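You operate a simulated robot arm through the tools that you are given. There is no shell and no other tool. Be economical: measure what you need, move in short steps, check, and stop when the job is done.

You run a simulated robot arm. Do the job below in one go: nothing can be reset, and whatever is moved stays where it is left.

## Task
Set the bare carrier's backlash till the purple dial shows OK, then lock it.
Fine: dial on its post, push the rocking lever; Tight wants the purple lever at Out, Loose at In; rock again, press the purple catch, put the dial back; leave the brown lever and catch.

The check looks at the end state, three seconds after you hand in, the way a careful person would. Anything else that was tipped, shoved, dropped, spilled or broken makes it a failure.

## Robot
A 6-joint arm with a two-finger parallel gripper, fixed in place. Base frame: the origin is at the foot of the arm, x ahead of it, y to its left, z up; the work surface is at about z = 900. Units: mm, rad, N and s.
With the tool pointing down near the work surface it reaches from about 360 to 820 mm from the base axis. Its first joint turns from -2.897 to 2.897 rad. Payload 3.91 kg.
Tool frame: the origin (TCP) lies between the finger pads and is the grasp point; the fingertips stand 30 mm ahead of it; z points along the fingers, y is the line along which they close. Largest opening 110 mm; finger width 20, thickness 10; the body of the gripper, 48 by 112 mm, starts 55 mm behind the TCP.
Orientation is told as [roll, pitch, yaw] about the base's x, y, z axes, in that order, counted from this pose: with the fingers straight down and closing along the base's y, the tool's x points along the base's -x, its y along +y and its z along -z.

## Interface
- The arm moves only by the tool servo_tool. Its argument "deltas" is one flat list of numbers, 6 for each row, row after row: the shift along the tool's x, y, z in units of 400 mm (1.0 is 400 mm), then the turn, a rotation vector about the tool's x, y, z in units of 180 degrees (1.0 is 180 degrees). In form: [dx, dy, dz, ax, ay, az, dx, dy, dz, ax, ay, az, ...]. A call has 1 to 20 rows; each row is the pose to reach, as a shift and turn from the pose commanded when the call began, along the tool's axes at that moment. "claw" is the finger opening in mm, from 0 to 110, set as the call begins (left out, the last holds). A call with a number of a shift or a turn outside -1 to 1 is refused whole. Each row takes 0.2 s and may step no farther than 50 mm and 0.15 rad from the row before; otherwise, or with a gripper value out of range, the whole call is refused. A pose out of reach is approached as far as the arm can. The call stops where the force on the tool passes 40 N (or 10 N more than at its start, if that is more) or the arm is blocked; 0.2 s more then pass. Each finger travels about 45 mm/s and halts on what it meets, pressing with about 24 N; the grip force reading is that of the motor and also rises with nothing between the fingers. The clock runs only during rows and for 0.2 s after the last one: add rows that repeat a pose to give the fingers time. The reply holds the time, the measured pose of the TCP, the force on the tool along the base axes, the opening and the grip force, in the units named above and with some noise, and new pictures: "show" is both (left out), scene, wrist or none.
- Cameras (640 x 400 px; columns grow to the right, rows downward): "scene" is fixed at [400.8, -499.2, 1703]; the picture's right is [0.99, 0.16, 0.00], its down [0.10, -0.61, -0.79] and it looks along [-0.13, 0.78, -0.61] (base axes); focal length 313 px, centre (320, 200). "wrist" rides on the gripper at [77, 7, -114] in the tool frame; the picture's right is [-0.09, 1.00, 0.00], its down [-0.80, -0.07, -0.59] and it looks along [-0.59, -0.05, 0.80] (tool axes); focal length 270 px, centre (320, 200). There is no depth. A picture from a camera that has moved, and an enlarged one, comes with that camera's place and axes in the base frame and with its lens.
- move_column(by): slides the trunk up (or, below 0, down) by that many mm; the arm rides with it, the base frame stays. It gives what a move gives, with no picture.
- inspect(camera, box): a new picture of the part [left, top, right, bottom] of that camera's present view, enlarged. It takes no simulated time.
- job_done(): hands the job in; it is judged then, once.

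Work in short steps. Places have to be worked out from the pictures, the camera data and where the tool is seen: move nearer, look again, correct. Check each grasp and each placing, and mend what went wrong. You have 120 turns and 170 pictures in all, those below and enlarged ones among them. Open the gripper and draw the arm clear of the work before you hand the job in, unless the task says otherwise; then end with one line.

The tools are called after ">>>" by a JSON object that holds its "method" and its "body". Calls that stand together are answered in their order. servo_tool: Moves the arm, as the interface text tells. Its arguments: {"type":"object","properties":{"deltas":{"type":"array"},"claw":{"type":"number"},"show":{"type":"string","enum":["both","scene","wrist","none"]}},"required":["deltas"]} The other tools are called the same way: move_column (by) slides the trunk up or down; inspect (camera, box) takes an enlarged picture of a part of a camera's view; job_done () hands the job in.

At the start:

```text
time_s: 0.0
ee_pos: [178.7, 391.4, 1369.7]
tool_rot: [0.0, -0.001, 0.0]
contact_force: [-1.0, -0.4, -0.1]
opening: 110.1
finger_force: 0.0
trunk travel left (down, up): [-575.0, 35.0]
```

scene: 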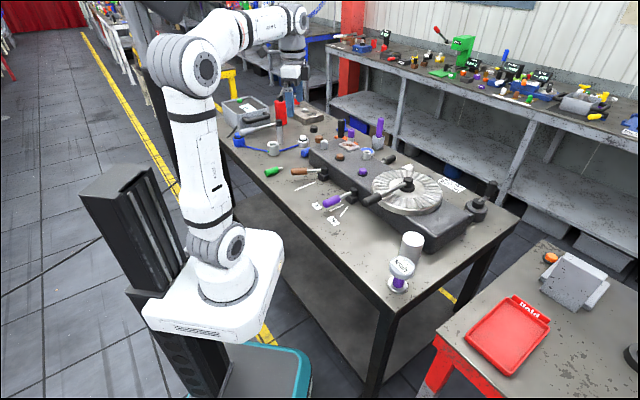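
wrist: 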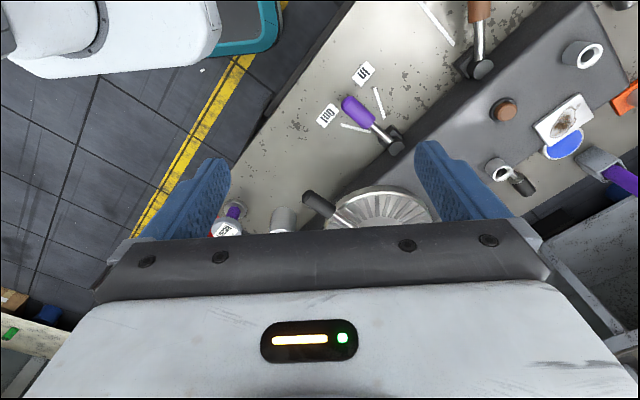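

I start by enlarging the work area in the scene view to identify the dial, levers and catches.

>>> {"method": "inspect", "body": {"camera": "scene", "box": [290, 110, 410, 185]}}

>>> {"method": "inspect", "body": {"camera": "scene", "box": [300, 160, 500, 300]}}

>>> {"method": "inspect", "body": {"camera": "scene", "box": [220, 90, 340, 215]}}

>>> {"method": "inspect", "body": {"camera": "wrist", "box": [200, 0, 640, 250]}}

```text
5.33 times, centred on (350, 148) of scene
camera zoom: at [400.8, -499.2, 1703.0], right [0.99, 0.16, 0.0], down [0.1, -0.61, -0.79], along [-0.13, 0.78, -0.61], focal length 1668 px, centre (160, 480)
```

zoom: 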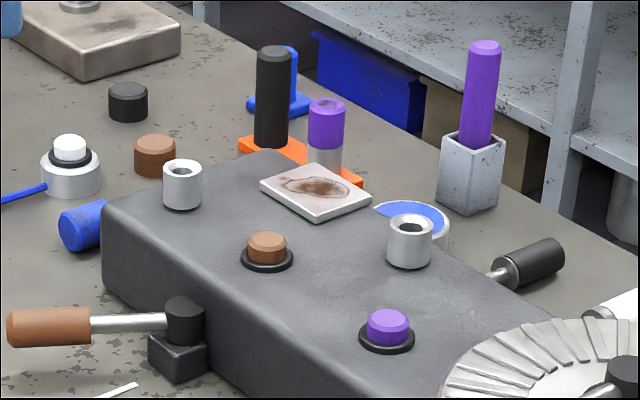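

```text
2.86 times, centred on (400, 230) of scene
camera zoom: at [400.8, -499.2, 1703.0], right [0.99, 0.16, 0.0], down [0.1, -0.61, -0.79], along [-0.13, 0.78, -0.61], focal length 893 px, centre (91, 114)
```

zoom: 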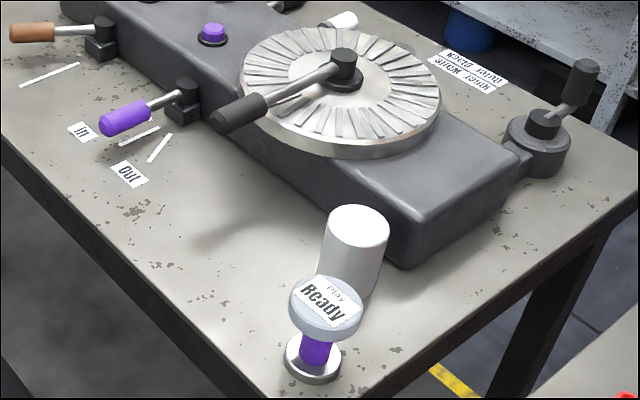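

```text
3.20 times, centred on (280, 152) of scene
camera zoom: at [400.8, -499.2, 1703.0], right [0.99, 0.16, 0.0], down [0.1, -0.61, -0.79], along [-0.13, 0.78, -0.61], focal length 1000 px, centre (448, 352)
```

zoom: 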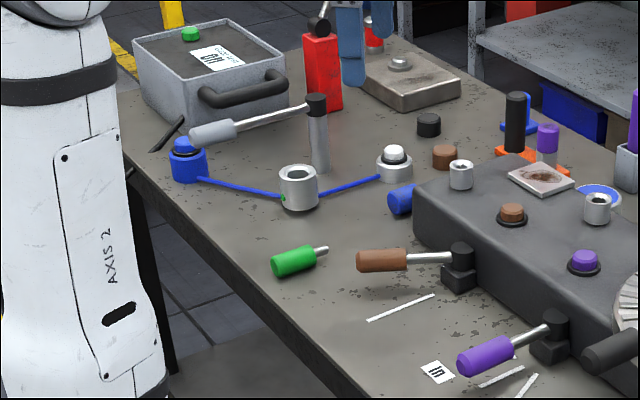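

```text
1.45 times, centred on (420, 125) of wrist
camera zoom: at [100.4, 396.8, 1484.0], right [0.09, 1.0, 0.0], down [0.8, -0.07, 0.59], along [0.59, -0.05, -0.8], focal length 393 px, centre (174, 309)
```

zoom: 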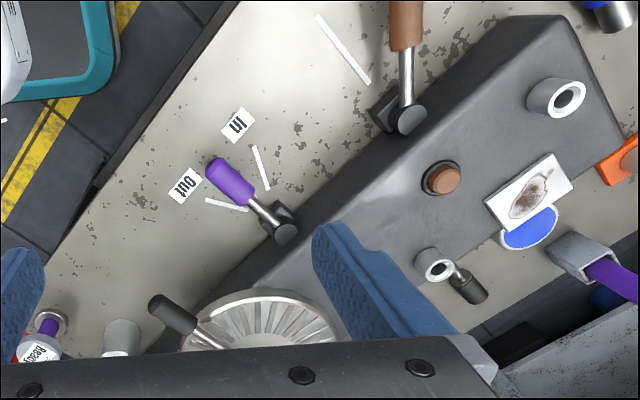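

I need to read the signs and look at the dial, rest and hollow posts more closely.

>>> {"method": "inspect", "body": {"camera": "scene", "box": [425, 165, 505, 225]}}

>>> {"method": "inspect", "body": {"camera": "scene", "box": [375, 220, 439, 300]}}

>>> {"method": "inspect", "body": {"camera": "scene", "box": [310, 165, 450, 225]}}

```text
6.67 times, centred on (465, 195) of scene
camera zoom: at [400.8, -499.2, 1703.0], right [0.99, 0.16, 0.0], down [0.1, -0.61, -0.79], along [-0.13, 0.78, -0.61], focal length 2084 px, centre (-647, 233)
```

zoom: 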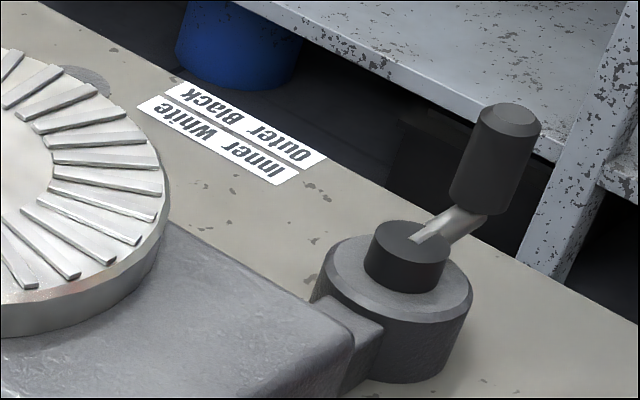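

```text
5.00 times, centred on (407, 260) of scene
camera zoom: at [400.8, -499.2, 1703.0], right [0.99, 0.16, 0.0], down [0.1, -0.61, -0.79], along [-0.13, 0.78, -0.61], focal length 1563 px, centre (-115, -100)
```

zoom: 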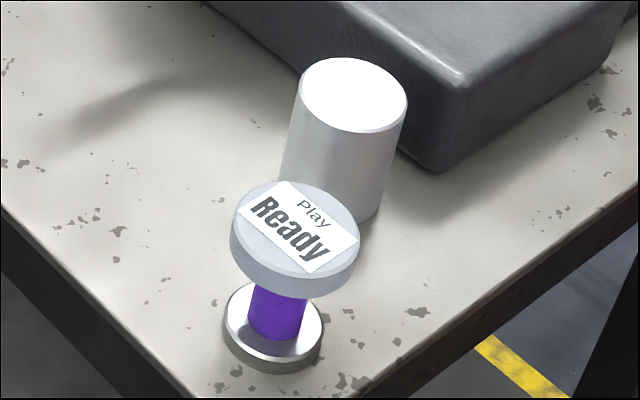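

```text
4.57 times, centred on (380, 195) of scene
camera zoom: at [400.8, -499.2, 1703.0], right [0.99, 0.16, 0.0], down [0.1, -0.61, -0.79], along [-0.13, 0.78, -0.61], focal length 1429 px, centre (46, 223)
```

zoom: 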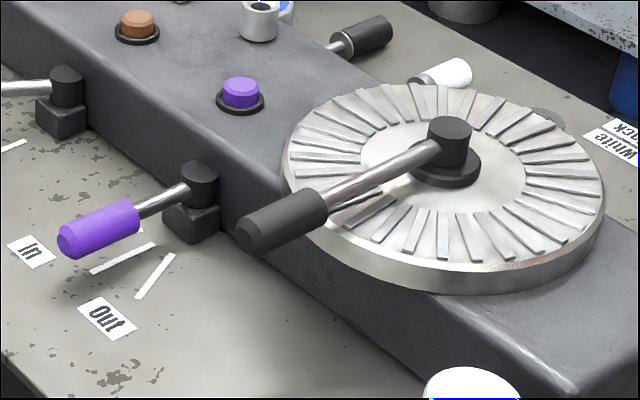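

The dial (Ready) stands in a rest near (540,126); two hollow posts, a purple catch, and several black/white handles are present. I move up over the machine with the camera turned to survey its far side.

>>> {"method": "servo_tool", "body": {"deltas": [-0.04, -0.0125, 0, 0, 0, -0.0417, -0.08, -0.025, 0, 0, 0, -0.0833, -0.12, -0.0375, 0, 0, 0, -0.125, -0.16, -0.05, 0, 0, 0, -0.1667, -0.2, -0.0625, 0, 0, 0, -0.2083, -0.24, -0.075, 0, 0, 0, -0.25, -0.28, -0.0875, 0, 0, 0, -0.2917, -0.32, -0.1, 0, 0, 0, -0.3333], "show": "both"}}

```text
time_s: 1.8
ee_pos: [306.2, 349.8, 1370.9]
tool_rot: [0.001, 0.001, 1.049]
contact_force: [0.1, -0.2, -0.7]
opening: 109.9
finger_force: 0.0
trunk travel left (down, up): [-575.0, 35.0]
camera wrist: at [261.9, 286.1, 1485.1], right [-0.82, 0.57, 0.0], down [0.46, 0.66, 0.59], along [0.34, 0.49, -0.8], focal length 270 px, centre (320, 200)
```

scene: 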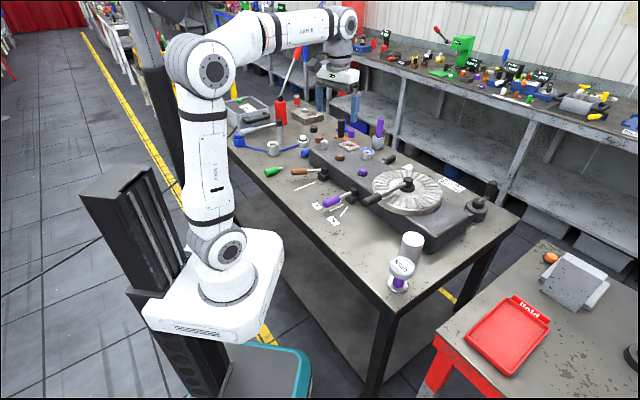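
wrist: 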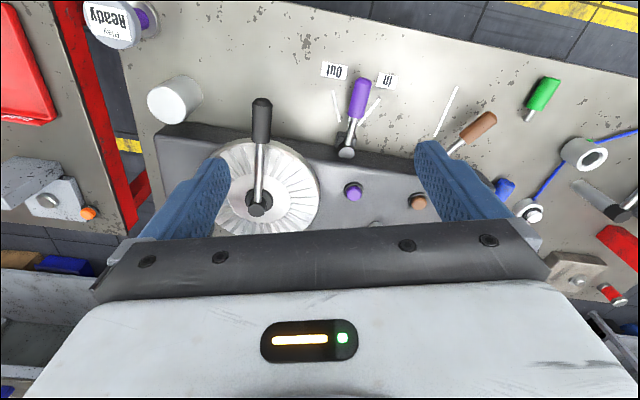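

The wrist picture is inverted (its top is toward the base), so the far side is hidden by the gripper body. I shift farther out to see the far handles and posts.

>>> {"method": "servo_tool", "body": {"deltas": [-0.1, 0, 0, 0, 0, 0, -0.2, 0, 0, 0, 0, 0, -0.3, 0, 0, 0, 0, 0, -0.4, 0, 0, 0, 0, 0, -0.5, 0, 0, 0, 0, 0], "show": "wrist"}}

>>> {"method": "inspect", "body": {"camera": "wrist", "box": [60, 0, 580, 240]}}

```text
time_s: 3.0
ee_pos: [406.4, 524.4, 1367.7]
tool_rot: [0.001, 0.003, 1.048]
contact_force: [-0.1, 0.6, 0.3]
opening: 109.8
finger_force: 0.1
trunk travel left (down, up): [-575.0, 35.0]
camera wrist: at [361.9, 461.4, 1482.9], right [-0.82, 0.57, 0.0], down [0.46, 0.66, 0.59], along [0.34, 0.48, -0.81], focal length 270 px, centre (320, 200)
```

wrist: 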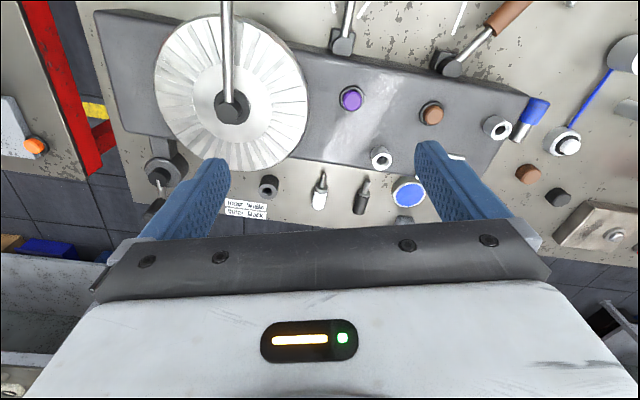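

```text
1.23 times, centred on (320, 120) of wrist
camera zoom: at [361.9, 461.4, 1482.9], right [-0.82, 0.57, 0.0], down [0.46, 0.66, 0.59], along [0.34, 0.48, -0.81], focal length 333 px, centre (320, 298)
```

zoom: 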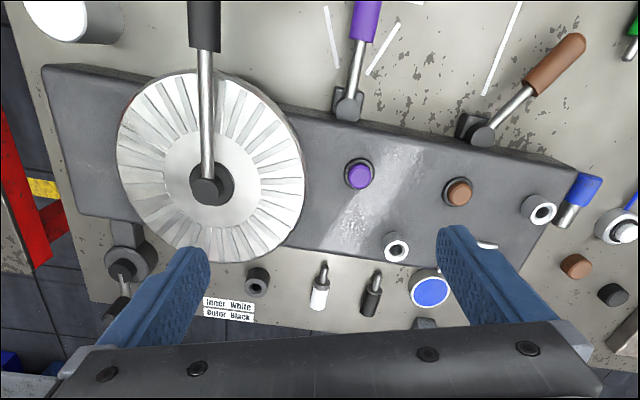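

The far handles and sign are out of reach (decoys probably); hollow post A is near (405,720,1025), purple catch near (397,600,1010). I move closer above post A for a better look.

>>> {"method": "servo_tool", "body": {"deltas": [-0.066, 0.042, 0.084, 0, 0, 0, -0.132, 0.083, 0.168, 0, 0, 0, -0.198, 0.125, 0.252, 0, 0, 0, -0.264, 0.166, 0.336, 0, 0, 0, -0.33, 0.208, 0.42, 0, 0, 0], "show": "wrist"}}

>>> {"method": "inspect", "body": {"camera": "wrist", "box": [150, 0, 490, 230]}}

```text
time_s: 4.2
ee_pos: [391.9, 649.1, 1201.3]
tool_rot: [-0.001, -0.002, 1.048]
contact_force: [0.1, -0.5, -0.2]
opening: 109.8
finger_force: 0.1
out of reach, approached as far as the arm can: row 3, 4, 5
trunk travel left (down, up): [-575.0, 35.0]
camera wrist: at [347.3, 585.4, 1315.1], right [-0.82, 0.57, 0.0], down [0.46, 0.66, 0.6], along [0.34, 0.49, -0.8], focal length 270 px, centre (320, 200)
```

wrist: 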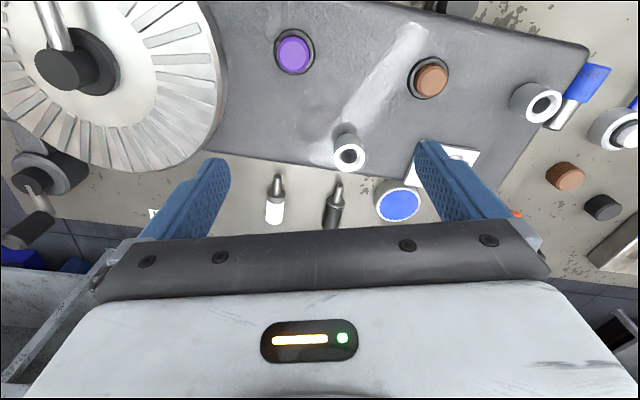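

```text
1.74 times, centred on (320, 115) of wrist
camera zoom: at [347.3, 585.4, 1315.1], right [-0.82, 0.57, 0.0], down [0.46, 0.66, 0.6], along [0.34, 0.49, -0.8], focal length 470 px, centre (320, 348)
```

zoom: 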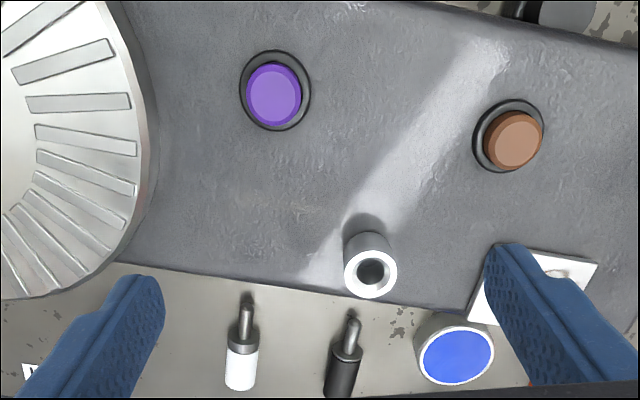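

Post A is a hollow sleeve at about (404,726,1030), outside vertical reach at that height, so I'll likely carry the dial with a tilted tool. Next I go over the dial at (540,126) to look closely.

>>> {"method": "servo_tool", "body": {"deltas": [0.0894, -0.0721, 0.0114, 0, 0, 0.0237, 0.1787, -0.1442, 0.0227, 0, 0, 0.0475, 0.2681, -0.2163, 0.0341, 0, 0, 0.0712, 0.3575, -0.2884, 0.0455, 0, 0, 0.0949, 0.4468, -0.3605, 0.0568, 0, 0, 0.1186, 0.5362, -0.4325, 0.0682, 0, 0, 0.1424, 0.6255, -0.5046, 0.0795, 0, 0, 0.1661, 0.7149, -0.5767, 0.0909, 0, 0, 0.1898, 0.8043, -0.6488, 0.1023, 0, 0, 0.2135, 0.8936, -0.7209, 0.1136, 0, 0, 0.2373, 0.983, -0.793, 0.125, 0, 0, 0.261], "show": "wrist"}}

>>> {"method": "inspect", "body": {"camera": "wrist", "box": [150, 0, 490, 230]}}

```text
time_s: 6.6
ee_pos: [466.1, 150.9, 1148.9]
tool_rot: [-0.001, 0.0, 0.226]
contact_force: [-0.3, -0.6, -0.3]
opening: 109.9
finger_force: 0.1
trunk travel left (down, up): [-575.0, 35.0]
camera wrist: at [388.8, 139.5, 1263.1], right [-0.14, 0.99, 0.0], down [0.8, 0.11, 0.59], along [0.59, 0.08, -0.8], focal length 270 px, centre (320, 200)
```

wrist: 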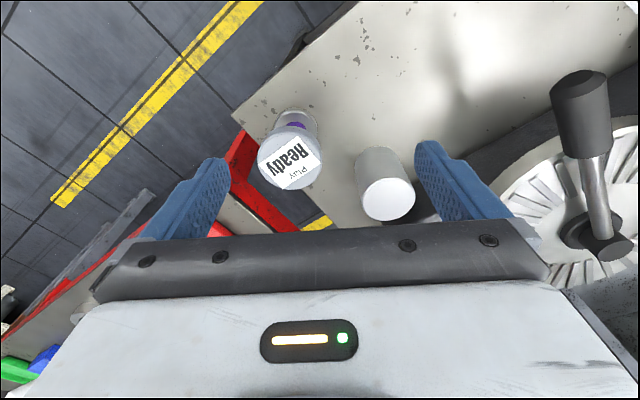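

```text
1.74 times, centred on (320, 115) of wrist
camera zoom: at [388.8, 139.5, 1263.1], right [-0.14, 0.99, 0.0], down [0.8, 0.11, 0.59], along [0.59, 0.08, -0.8], focal length 470 px, centre (320, 348)
```

zoom: 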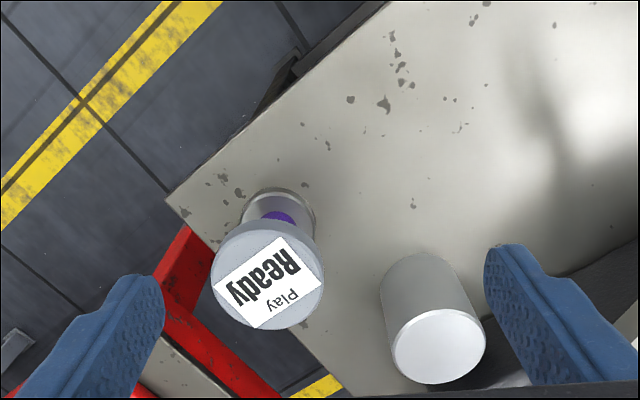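

Triangulating, the dial head's top centre is at about (538,125,991), head roughly 77 mm wide and 20 mm thick. I tilt the tool 25° outward and go to a pre-grasp point 100 mm back along the tool axis.

>>> {"method": "servo_tool", "body": {"deltas": [-0.014, -0.026, 0.048, 0, -0.0347, 0, -0.028, -0.052, 0.096, 0, -0.0694, 0, -0.041, -0.079, 0.144, 0, -0.1042, 0, -0.055, -0.105, 0.1925, 0, -0.1389, 0], "claw": 110, "show": "both"}}

>>> {"method": "inspect", "body": {"camera": "wrist", "box": [180, 40, 460, 240]}}

>>> {"method": "inspect", "body": {"camera": "scene", "box": [340, 210, 470, 300]}}

```text
time_s: 7.6
ee_pos: [496.7, 116.9, 1074.1]
tool_rot: [0.001, -0.436, 0.226]
contact_force: [0.5, 0.1, -0.7]
opening: 110.1
finger_force: 0.1
trunk travel left (down, up): [-575.0, 35.0]
camera wrist: at [379.5, 96.8, 1144.3], right [-0.15, 0.99, 0.04], down [0.48, 0.04, 0.88], along [0.87, 0.15, -0.48], focal length 270 px, centre (320, 200)
```

scene: 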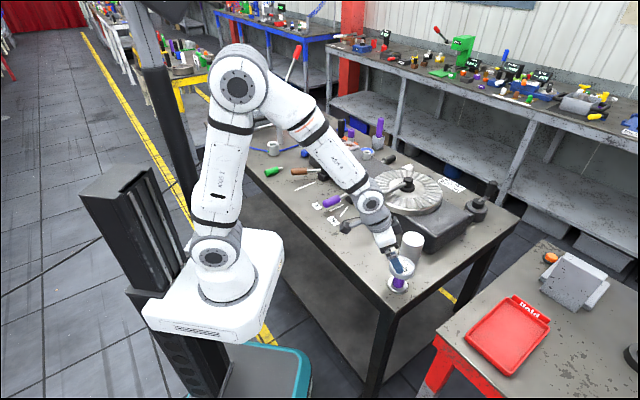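
wrist: 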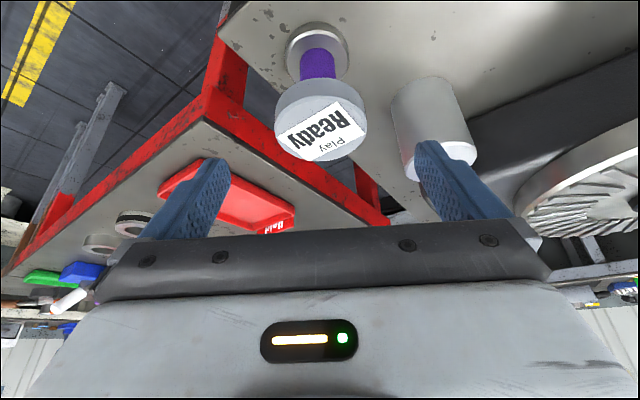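

```text
2.00 times, centred on (320, 140) of wrist
camera zoom: at [379.5, 96.8, 1144.3], right [-0.15, 0.99, 0.04], down [0.48, 0.04, 0.88], along [0.87, 0.15, -0.48], focal length 541 px, centre (320, 320)
```

zoom: 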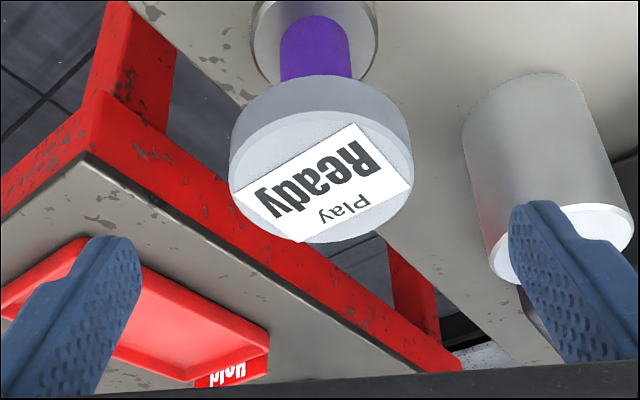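

```text
4.44 times, centred on (405, 255) of scene
camera zoom: at [400.8, -499.2, 1703.0], right [0.99, 0.16, 0.0], down [0.1, -0.61, -0.79], along [-0.13, 0.78, -0.61], focal length 1390 px, centre (-58, -44)
```

zoom: 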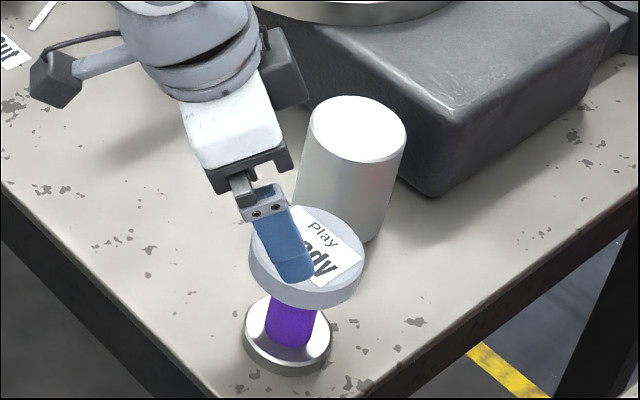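

Dial head projects to about (541,127), in line with the tool axis. I slide 102 mm along the tool.

>>> {"method": "servo_tool", "body": {"deltas": [0, 0, 0.085, 0, 0, 0, 0, 0, 0.17, 0, 0, 0, 0, 0, 0.256, 0, 0, 0], "show": "both"}}

>>> {"method": "inspect", "body": {"camera": "scene", "box": [340, 210, 470, 300]}}

```text
time_s: 8.4
ee_pos: [536.3, 125.6, 988.1]
tool_rot: [-0.001, -0.437, 0.226]
contact_force: [-1.3, 0.3, 0.6]
opening: 109.9
finger_force: 0.1
out of reach, approached as far as the arm can: row 3
trunk travel left (down, up): [-575.0, 35.0]
camera wrist: at [419.3, 104.5, 1058.7], right [-0.14, 0.99, 0.04], down [0.48, 0.04, 0.88], along [0.87, 0.14, -0.48], focal length 270 px, centre (320, 200)
```

scene: 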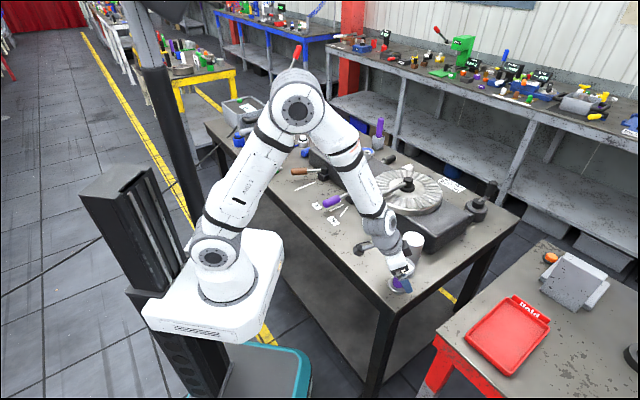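
wrist: 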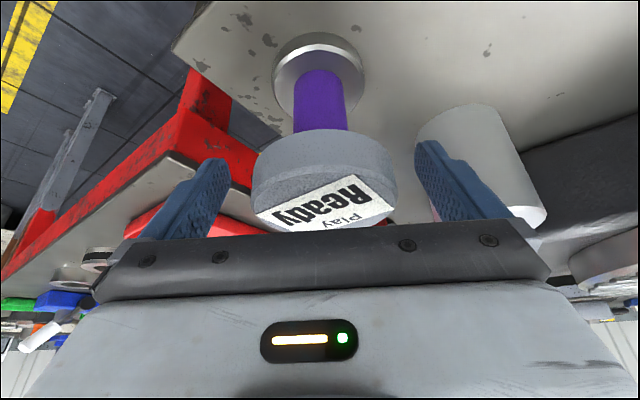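

```text
4.44 times, centred on (405, 255) of scene
camera zoom: at [400.8, -499.2, 1703.0], right [0.99, 0.16, 0.0], down [0.1, -0.61, -0.79], along [-0.13, 0.78, -0.61], focal length 1390 px, centre (-58, -44)
```

zoom: 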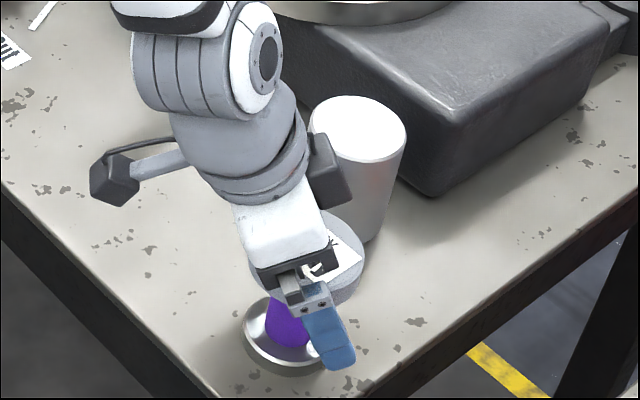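

Arm stopped at z=988 (slight reach limit), but the pads straddle the head, centred. I close on the head.

>>> {"method": "servo_tool", "body": {"deltas": [0, 0, 0.24, 0, 0, 0, 0, 0, 0.24, 0, 0, 0], "show": "none"}}

```text
refused: row 1 steps farther than a row can; nothing moved
```

That row was a slip and was refused; I instead hold still with zero rows and close.

>>> {"method": "servo_tool", "body": {"deltas": [0, 0, 0, 0, 0, 0, 0, 0, 0, 0, 0, 0, 0, 0, 0, 0, 0, 0, 0, 0, 0, 0, 0, 0], "claw": 50, "show": "wrist"}}

```text
time_s: 9.4
ee_pos: [536.2, 125.7, 989.1]
tool_rot: [0.001, -0.436, 0.227]
contact_force: [0.3, 3.8, 4.1]
opening: 71.0
finger_force: 24.3
trunk travel left (down, up): [-575.0, 35.0]
camera wrist: at [419.3, 104.9, 1059.3], right [-0.15, 0.99, 0.04], down [0.48, 0.04, 0.88], along [0.87, 0.15, -0.48], focal length 270 px, centre (320, 200)
```

wrist: 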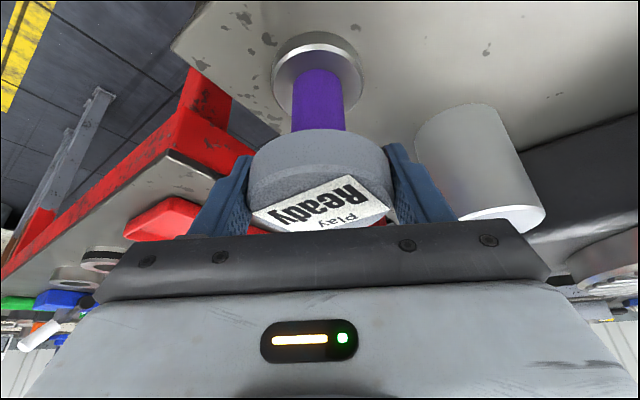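

Gripped at 71 mm. I lift straight up 60 mm in small steps.

>>> {"method": "servo_tool", "body": {"deltas": [-0.0159, 0, -0.034, 0, 0, 0, -0.0317, 0, -0.068, 0, 0, 0, -0.0476, 0, -0.102, 0, 0, 0, -0.0634, 0, -0.1359, 0, 0, 0], "show": "both"}}

>>> {"method": "inspect", "body": {"camera": "scene", "box": [340, 210, 470, 300]}}

>>> {"method": "inspect", "body": {"camera": "wrist", "box": [220, 0, 460, 240]}}

```text
time_s: 10.4
ee_pos: [536.6, 126.2, 1050.0]
tool_rot: [0.0, -0.436, 0.227]
contact_force: [0.6, -0.3, -3.1]
opening: 71.3
finger_force: 24.2
out of reach, approached as far as the arm can: row 1
trunk travel left (down, up): [-575.0, 35.0]
camera wrist: at [419.1, 105.6, 1120.0], right [-0.15, 0.99, 0.04], down [0.48, 0.04, 0.88], along [0.87, 0.15, -0.48], focal length 270 px, centre (320, 200)
```

scene: 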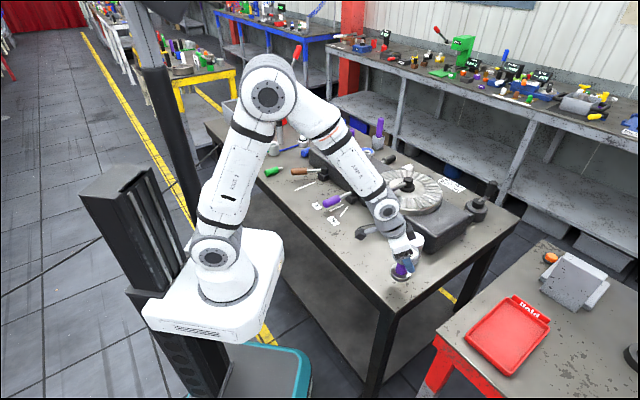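
wrist: 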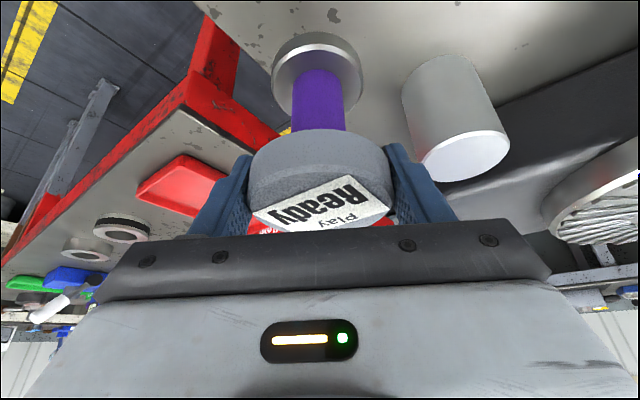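

```text
4.44 times, centred on (405, 255) of scene
camera zoom: at [400.8, -499.2, 1703.0], right [0.99, 0.16, 0.0], down [0.1, -0.61, -0.79], along [-0.13, 0.78, -0.61], focal length 1390 px, centre (-58, -44)
```

zoom: 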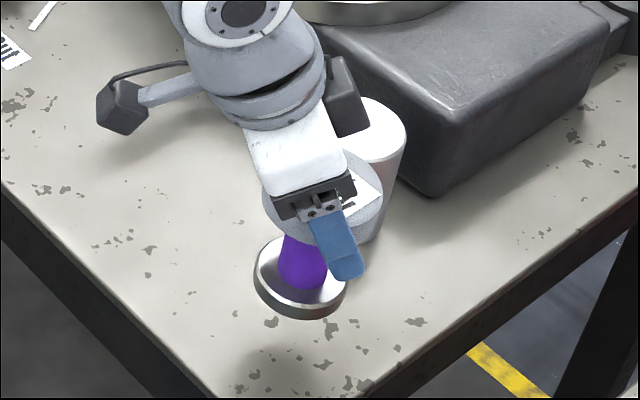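

```text
1.67 times, centred on (340, 120) of wrist
camera zoom: at [419.1, 105.6, 1120.0], right [-0.15, 0.99, 0.04], down [0.48, 0.04, 0.88], along [0.87, 0.15, -0.48], focal length 450 px, centre (287, 333)
```

zoom: 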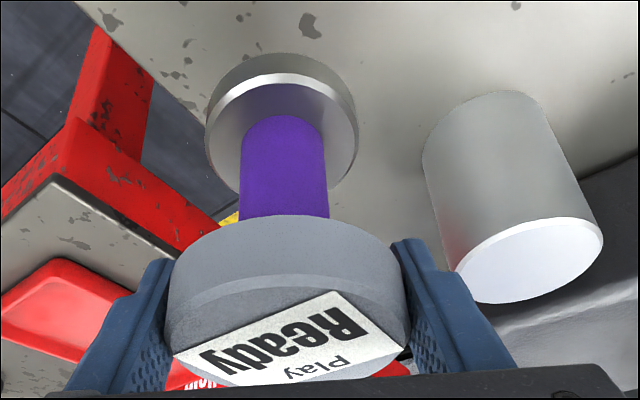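

The base disc is part of the dial (bottom about 89 mm below the TCP, rest spot at (538,126)). I raise to z≈1200 and carry it half of the way toward post A, turning the yaw with it while keeping the dial upright.

>>> {"method": "servo_tool", "body": {"deltas": [-0.0397, 0, -0.085, 0, 0, 0, -0.0793, 0, -0.17, 0, 0, 0, -0.119, 0, -0.2549, 0, 0, 0, -0.1586, 0, -0.3398, 0, 0, 0, -0.1443, 0.1092, -0.3465, -0.0094, 0, -0.02, -0.1299, 0.2183, -0.3531, -0.0187, 0, -0.0401, -0.1156, 0.3275, -0.3598, -0.0281, 0, -0.0602, -0.1013, 0.4367, -0.3665, -0.0375, 0, -0.0802, -0.0869, 0.5458, -0.3731, -0.0468, 0, -0.1003, -0.0726, 0.655, -0.3798, -0.0562, 0, -0.1203], "show": "scene"}}

```text
time_s: 12.6
ee_pos: [438.8, 371.3, 1203.5]
tool_rot: [-0.002, -0.436, 0.644]
contact_force: [-0.6, 0.6, -3.4]
opening: 71.0
finger_force: 23.9
trunk travel left (down, up): [-575.0, 35.0]
```

scene: 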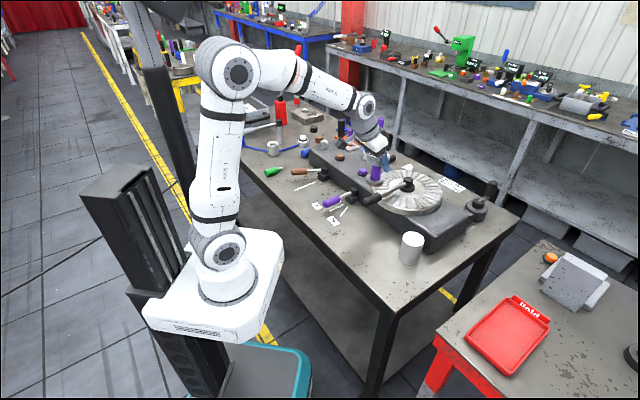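

Dial still held upright. I continue to a point short of post A (about (350,630,1200)), yaw 61°.

>>> {"method": "servo_tool", "body": {"deltas": [-0.0317, 0.1083, 0.0148, -0.0094, 0, -0.02, -0.0633, 0.2167, 0.0297, -0.0187, 0, -0.0401, -0.095, 0.325, 0.0445, -0.0281, 0, -0.0602, -0.1267, 0.4333, 0.0593, -0.0375, 0, -0.0802, -0.1583, 0.5417, 0.0742, -0.0468, 0, -0.1003, -0.19, 0.65, 0.089, -0.0562, 0, -0.1203], "show": "both"}}

>>> {"method": "inspect", "body": {"camera": "wrist", "box": [180, 0, 460, 240]}}

>>> {"method": "inspect", "body": {"camera": "scene", "box": [310, 110, 430, 185]}}

```text
time_s: 14.0
ee_pos: [350.9, 633.8, 1200.4]
tool_rot: [0.001, -0.435, 1.062]
contact_force: [-0.2, 0.5, -2.9]
opening: 71.0
finger_force: 24.1
trunk travel left (down, up): [-575.0, 35.0]
camera wrist: at [286.9, 532.4, 1271.2], right [-0.83, 0.55, 0.04], down [0.29, 0.38, 0.88], along [0.47, 0.74, -0.48], focal length 270 px, centre (320, 200)
```

scene: 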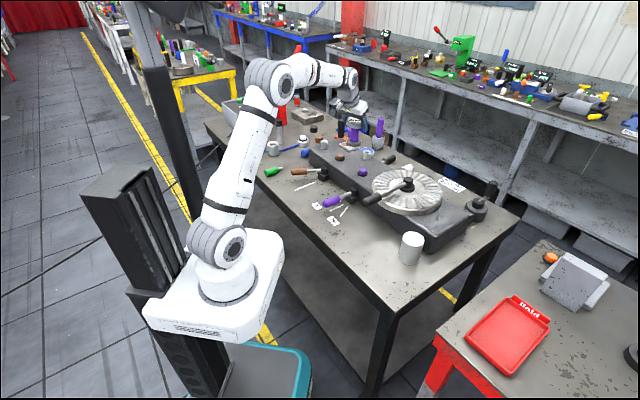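
wrist: 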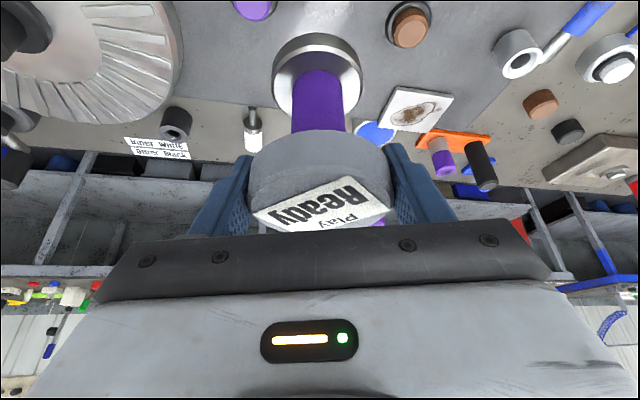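

```text
1.67 times, centred on (320, 120) of wrist
camera zoom: at [286.9, 532.4, 1271.2], right [-0.83, 0.55, 0.04], down [0.29, 0.38, 0.88], along [0.47, 0.74, -0.48], focal length 450 px, centre (320, 333)
```

zoom: 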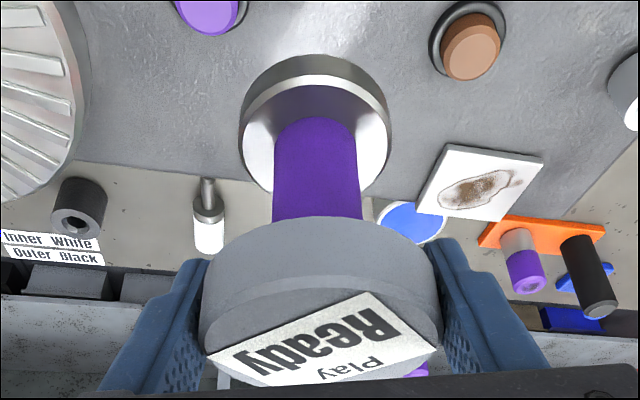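

```text
5.33 times, centred on (370, 148) of scene
camera zoom: at [400.8, -499.2, 1703.0], right [0.99, 0.16, 0.0], down [0.1, -0.61, -0.79], along [-0.13, 0.78, -0.61], focal length 1668 px, centre (53, 480)
```

zoom: 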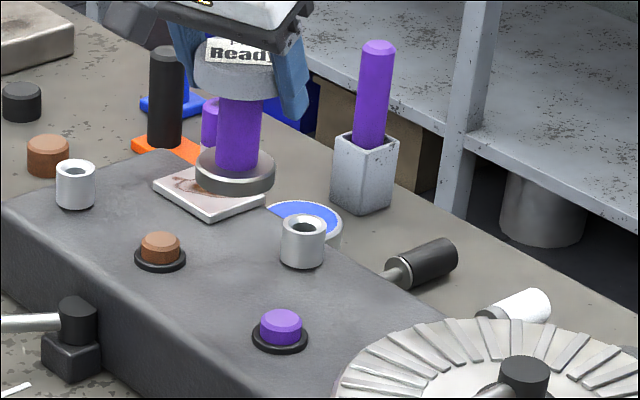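

Combining the views, post A's top is at about (405,726,1028), and the dial axis is ~3 mm beyond the TCP. I move to hover with the dial's bottom about 25 mm above the post.

>>> {"method": "servo_tool", "body": {"deltas": [-0.0441, -0.0019, 0.0588, 0, 0, 0, -0.0883, -0.0038, 0.1177, 0, 0, 0, -0.1324, -0.0056, 0.1765, 0, 0, 0, -0.1765, -0.0075, 0.2353, 0, 0, 0], "show": "wrist"}}

>>> {"method": "inspect", "body": {"camera": "scene", "box": [330, 110, 410, 170]}}

```text
time_s: 15.0
ee_pos: [405.7, 719.7, 1141.4]
tool_rot: [-0.001, -0.437, 1.061]
contact_force: [0.7, -0.4, -2.1]
opening: 70.7
finger_force: 24.2
trunk travel left (down, up): [-575.0, 35.0]
camera wrist: at [342.1, 619.7, 1211.9], right [-0.83, 0.56, 0.04], down [0.29, 0.38, 0.88], along [0.47, 0.74, -0.48], focal length 270 px, centre (320, 200)
```

wrist: 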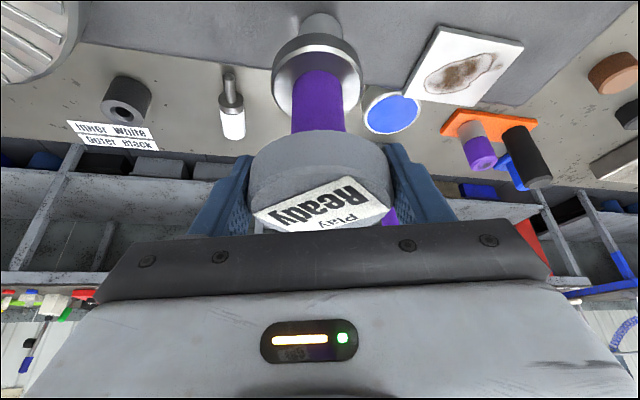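

```text
6.67 times, centred on (370, 140) of scene
camera zoom: at [400.8, -499.2, 1703.0], right [0.99, 0.16, 0.0], down [0.1, -0.61, -0.79], along [-0.13, 0.78, -0.61], focal length 2084 px, centre (-13, 600)
```

zoom: 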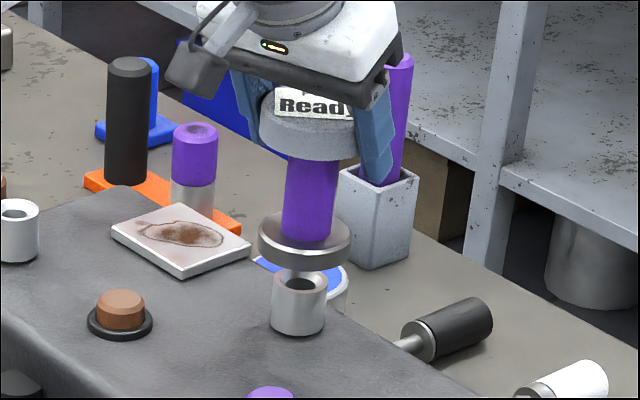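

Both views agree the dial should shift about 4 mm toward wrist-right; radially it is within ~2 mm. I correct and lower 16 mm.

>>> {"method": "servo_tool", "body": {"deltas": [0, 0.01, 0, 0, 0, 0, 0.0074, 0.01, 0.0187, 0, 0, 0, 0.0147, 0.01, 0.0373, 0, 0, 0], "show": "wrist"}}

>>> {"method": "inspect", "body": {"camera": "scene", "box": [350, 130, 390, 160]}}

>>> {"method": "inspect", "body": {"camera": "wrist", "box": [240, 0, 400, 100]}}

```text
time_s: 15.8
ee_pos: [401.7, 722.6, 1125.6]
tool_rot: [0.003, -0.437, 1.061]
contact_force: [-0.1, 0.3, -2.3]
opening: 71.1
finger_force: 24.2
trunk travel left (down, up): [-575.0, 35.0]
camera wrist: at [337.4, 622.2, 1197.5], right [-0.83, 0.56, 0.04], down [0.29, 0.38, 0.88], along [0.47, 0.74, -0.48], focal length 270 px, centre (320, 200)
```

wrist: 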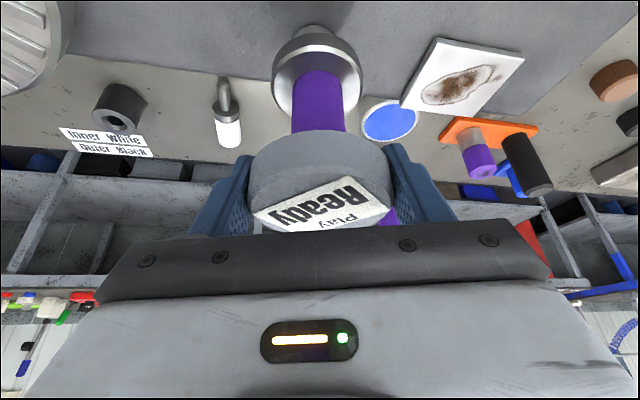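

```text
13.33 times, centred on (370, 145) of scene
camera zoom: at [400.8, -499.2, 1703.0], right [0.99, 0.16, 0.0], down [0.1, -0.61, -0.79], along [-0.13, 0.78, -0.61], focal length 4169 px, centre (-347, 933)
```

zoom: 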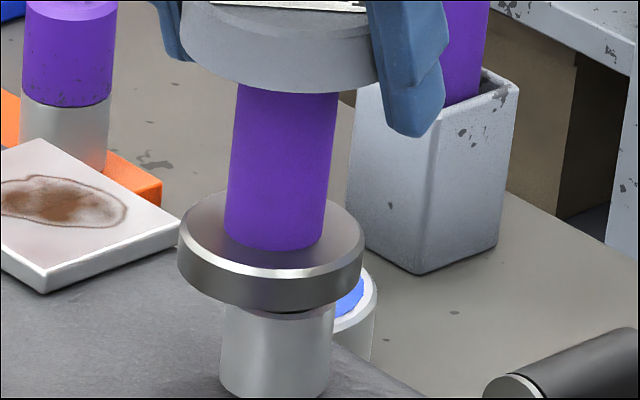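

```text
4.00 times, centred on (320, 50) of wrist
camera zoom: at [337.4, 622.2, 1197.5], right [-0.83, 0.56, 0.04], down [0.29, 0.38, 0.88], along [0.47, 0.74, -0.48], focal length 1081 px, centre (320, 800)
```

zoom: 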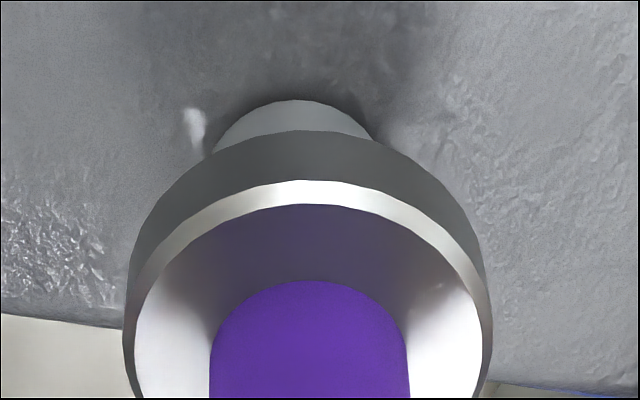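

Now the dial needs about -2 mm tangentially and maybe +1.5 mm radially; gap about 9 mm. I correct and lower 5 mm.

>>> {"method": "servo_tool", "body": {"deltas": [-0.0034, -0.0048, 0.0016, 0, 0, 0, 0.0019, -0.0048, 0.0129, 0, 0, 0, 0.0019, -0.0048, 0.0129, 0, 0, 0], "show": "none"}}

>>> {"method": "inspect", "body": {"camera": "scene", "box": [350, 130, 390, 160]}}

>>> {"method": "inspect", "body": {"camera": "wrist", "box": [240, 0, 400, 100]}}

```text
time_s: 16.6
ee_pos: [405.7, 724.0, 1121.5]
tool_rot: [0.0, -0.436, 1.06]
contact_force: [0.1, -0.4, -3.1]
opening: 71.0
finger_force: 23.8
trunk travel left (down, up): [-575.0, 35.0]
```

```text
13.33 times, centred on (370, 145) of scene
camera zoom: at [400.8, -499.2, 1703.0], right [0.99, 0.16, 0.0], down [0.1, -0.61, -0.79], along [-0.13, 0.78, -0.61], focal length 4169 px, centre (-347, 933)
```

zoom: 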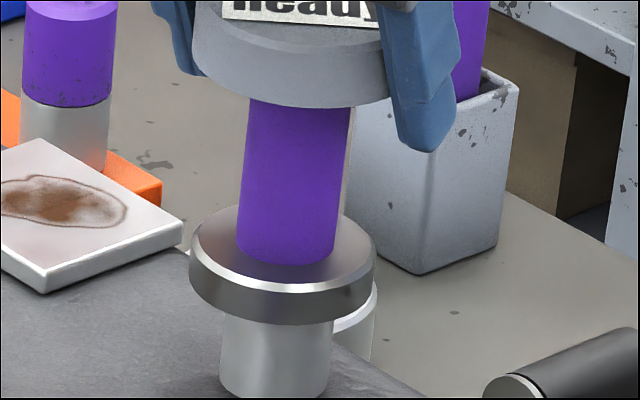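

```text
4.00 times, centred on (320, 50) of wrist
camera zoom: at [341.5, 622.8, 1192.3], right [-0.83, 0.56, 0.04], down [0.29, 0.38, 0.88], along [0.47, 0.74, -0.48], focal length 1081 px, centre (320, 800)
```

zoom: 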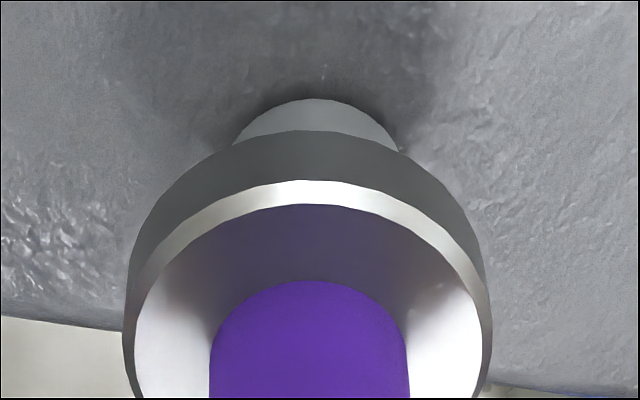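

Slight overshoot: need about +1.5 mm tangentially. I correct and lower 3 mm more.

>>> {"method": "servo_tool", "body": {"deltas": [0, 0.0037, 0, 0, 0, 0, 0.0032, 0.0037, 0.0068, 0, 0, 0, 0.0032, 0.0037, 0.0068, 0, 0, 0], "show": "none"}}

>>> {"method": "inspect", "body": {"camera": "scene", "box": [350, 130, 390, 160]}}

>>> {"method": "inspect", "body": {"camera": "wrist", "box": [240, 0, 400, 100]}}

```text
time_s: 17.4
ee_pos: [404.7, 725.8, 1118.5]
tool_rot: [-0.001, -0.436, 1.06]
contact_force: [-0.5, 0.5, -2.6]
opening: 71.3
finger_force: 23.7
trunk travel left (down, up): [-575.0, 35.0]
```

```text
13.33 times, centred on (370, 145) of scene
camera zoom: at [400.8, -499.2, 1703.0], right [0.99, 0.16, 0.0], down [0.1, -0.61, -0.79], along [-0.13, 0.78, -0.61], focal length 4169 px, centre (-347, 933)
```

zoom: 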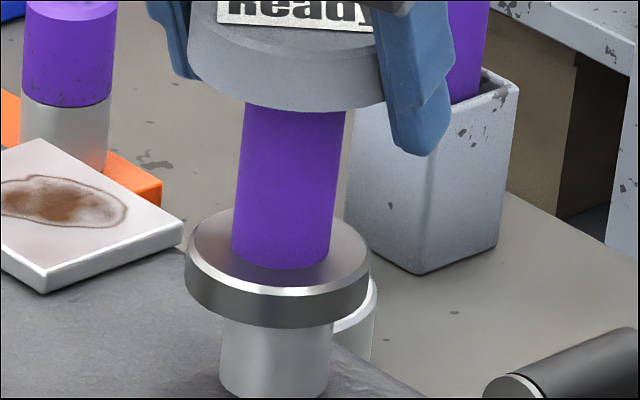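

```text
4.00 times, centred on (320, 50) of wrist
camera zoom: at [340.1, 624.2, 1190.2], right [-0.83, 0.56, 0.04], down [0.29, 0.38, 0.88], along [0.47, 0.74, -0.48], focal length 1081 px, centre (320, 800)
```

zoom: 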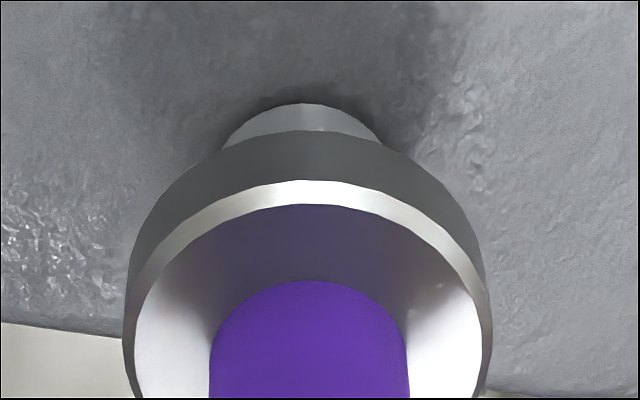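

Aligned to within about a millimetre. I lower 3 mm in small steps and watch the force.

>>> {"method": "servo_tool", "body": {"deltas": [0.0011, 0, 0.0023, 0, 0, 0, 0.0021, 0, 0.0045, 0, 0, 0, 0.0032, 0, 0.0068, 0, 0, 0], "show": "none"}}

>>> {"method": "inspect", "body": {"camera": "scene", "box": [350, 130, 390, 160]}}

```text
time_s: 18.2
ee_pos: [404.3, 725.4, 1115.7]
tool_rot: [-0.001, -0.436, 1.062]
contact_force: [0.0, -0.5, -3.2]
opening: 71.2
finger_force: 24.2
trunk travel left (down, up): [-575.0, 35.0]
```

```text
13.33 times, centred on (370, 145) of scene
camera zoom: at [400.8, -499.2, 1703.0], right [0.99, 0.16, 0.0], down [0.1, -0.61, -0.79], along [-0.13, 0.78, -0.61], focal length 4169 px, centre (-347, 933)
```

zoom: 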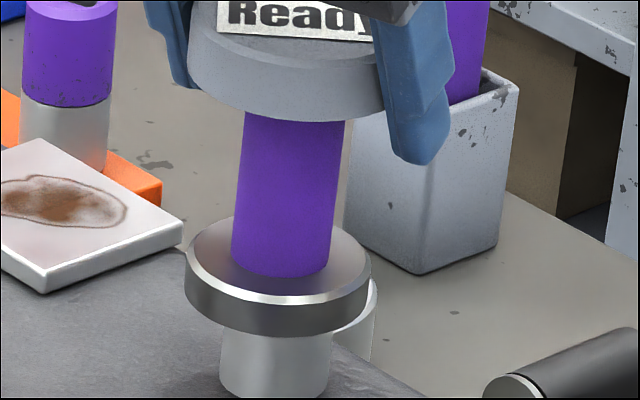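

No contact yet (weight ~3 N). I lower another 3 mm.

>>> {"method": "servo_tool", "body": {"deltas": [0.0011, 0, 0.0023, 0, 0, 0, 0.0021, 0, 0.0045, 0, 0, 0, 0.0032, 0, 0.0068, 0, 0, 0], "show": "none"}}

>>> {"method": "inspect", "body": {"camera": "scene", "box": [350, 130, 390, 160]}}

```text
time_s: 19.0
ee_pos: [403.7, 724.3, 1112.9]
tool_rot: [-0.001, -0.435, 1.061]
contact_force: [1.1, -0.3, -3.1]
opening: 71.2
finger_force: 23.9
trunk travel left (down, up): [-575.0, 35.0]
```

```text
13.33 times, centred on (370, 145) of scene
camera zoom: at [400.8, -499.2, 1703.0], right [0.99, 0.16, 0.0], down [0.1, -0.61, -0.79], along [-0.13, 0.78, -0.61], focal length 4169 px, centre (-347, 933)
```

zoom: 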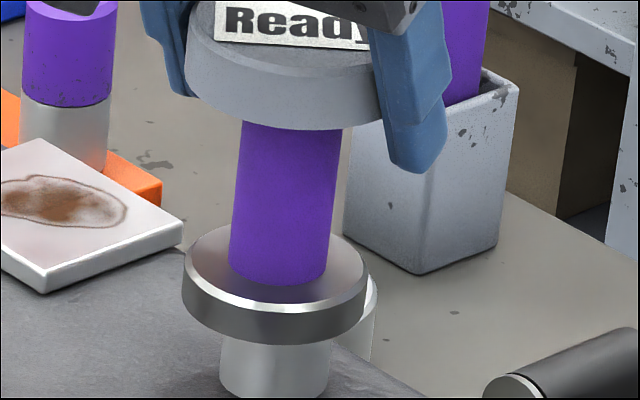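

Still free. Another 3 mm.

>>> {"method": "servo_tool", "body": {"deltas": [0.0011, 0, 0.0023, 0, 0, 0, 0.0021, 0, 0.0045, 0, 0, 0, 0.0032, 0, 0.0068, 0, 0, 0], "show": "none"}}

>>> {"method": "inspect", "body": {"camera": "scene", "box": [350, 130, 390, 160]}}

```text
time_s: 19.8
ee_pos: [403.7, 724.3, 1113.5]
tool_rot: [0.001, -0.444, 1.06]
contact_force: [2.2, 4.0, 14.9]
opening: 70.9
finger_force: 23.6
trunk travel left (down, up): [-575.0, 35.0]
```

```text
13.33 times, centred on (370, 145) of scene
camera zoom: at [400.8, -499.2, 1703.0], right [0.99, 0.16, 0.0], down [0.1, -0.61, -0.79], along [-0.13, 0.78, -0.61], focal length 4169 px, centre (-347, 933)
```

zoom: 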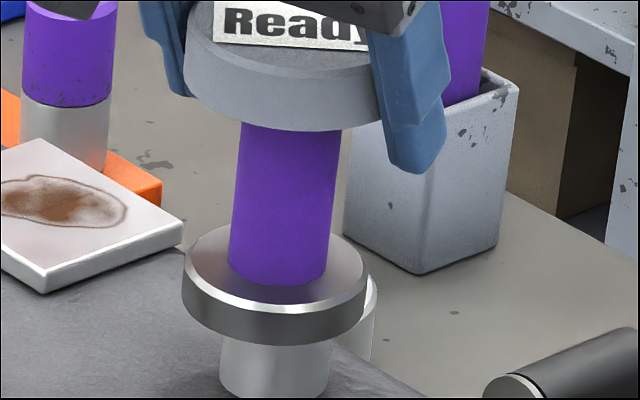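

Contact at TCP z≈1113 (post top ≈1024). The dial rests on the post; I relieve the pressure by 2 mm and release.

>>> {"method": "servo_tool", "body": {"deltas": [-0.0021, 0, -0.0045, 0, 0, 0, -0.0021, 0, -0.0045, 0, 0, 0], "show": "none"}}

>>> {"method": "servo_tool", "body": {"deltas": [0, 0, 0, 0, 0, 0, 0, 0, 0, 0, 0, 0, 0, 0, 0, 0, 0, 0], "claw": 100, "show": "wrist"}}

>>> {"method": "inspect", "body": {"camera": "scene", "box": [340, 110, 400, 155]}}

```text
time_s: 20.4
ee_pos: [403.3, 725.9, 1113.2]
tool_rot: [0.001, -0.436, 1.063]
contact_force: [4.7, 7.7, 11.6]
opening: 71.1
finger_force: 24.0
trunk travel left (down, up): [-575.0, 35.0]
```

```text
time_s: 21.2
ee_pos: [404.3, 723.7, 1112.3]
tool_rot: [0.001, -0.435, 1.06]
contact_force: [-0.2, -0.5, -0.3]
opening: 100.1
finger_force: 0.0
trunk travel left (down, up): [-575.0, 35.0]
camera wrist: at [339.5, 623.6, 1182.9], right [-0.83, 0.56, 0.04], down [0.29, 0.38, 0.88], along [0.47, 0.74, -0.48], focal length 270 px, centre (320, 200)
```

wrist: 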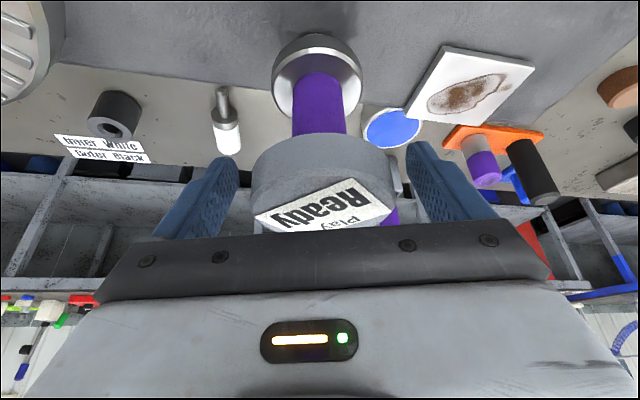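

```text
8.89 times, centred on (370, 132) of scene
camera zoom: at [400.8, -499.2, 1703.0], right [0.99, 0.16, 0.0], down [0.1, -0.61, -0.79], along [-0.13, 0.78, -0.61], focal length 2779 px, centre (-124, 800)
```

zoom: 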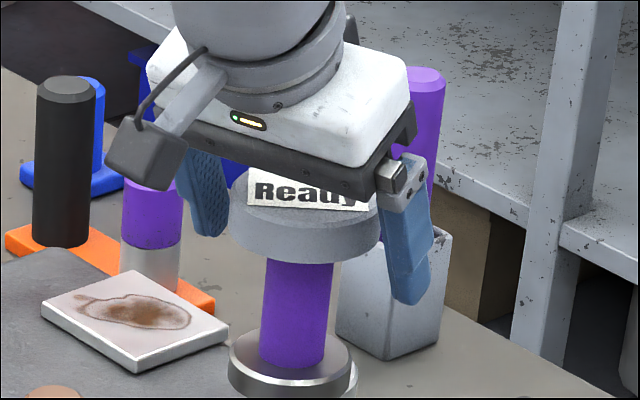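

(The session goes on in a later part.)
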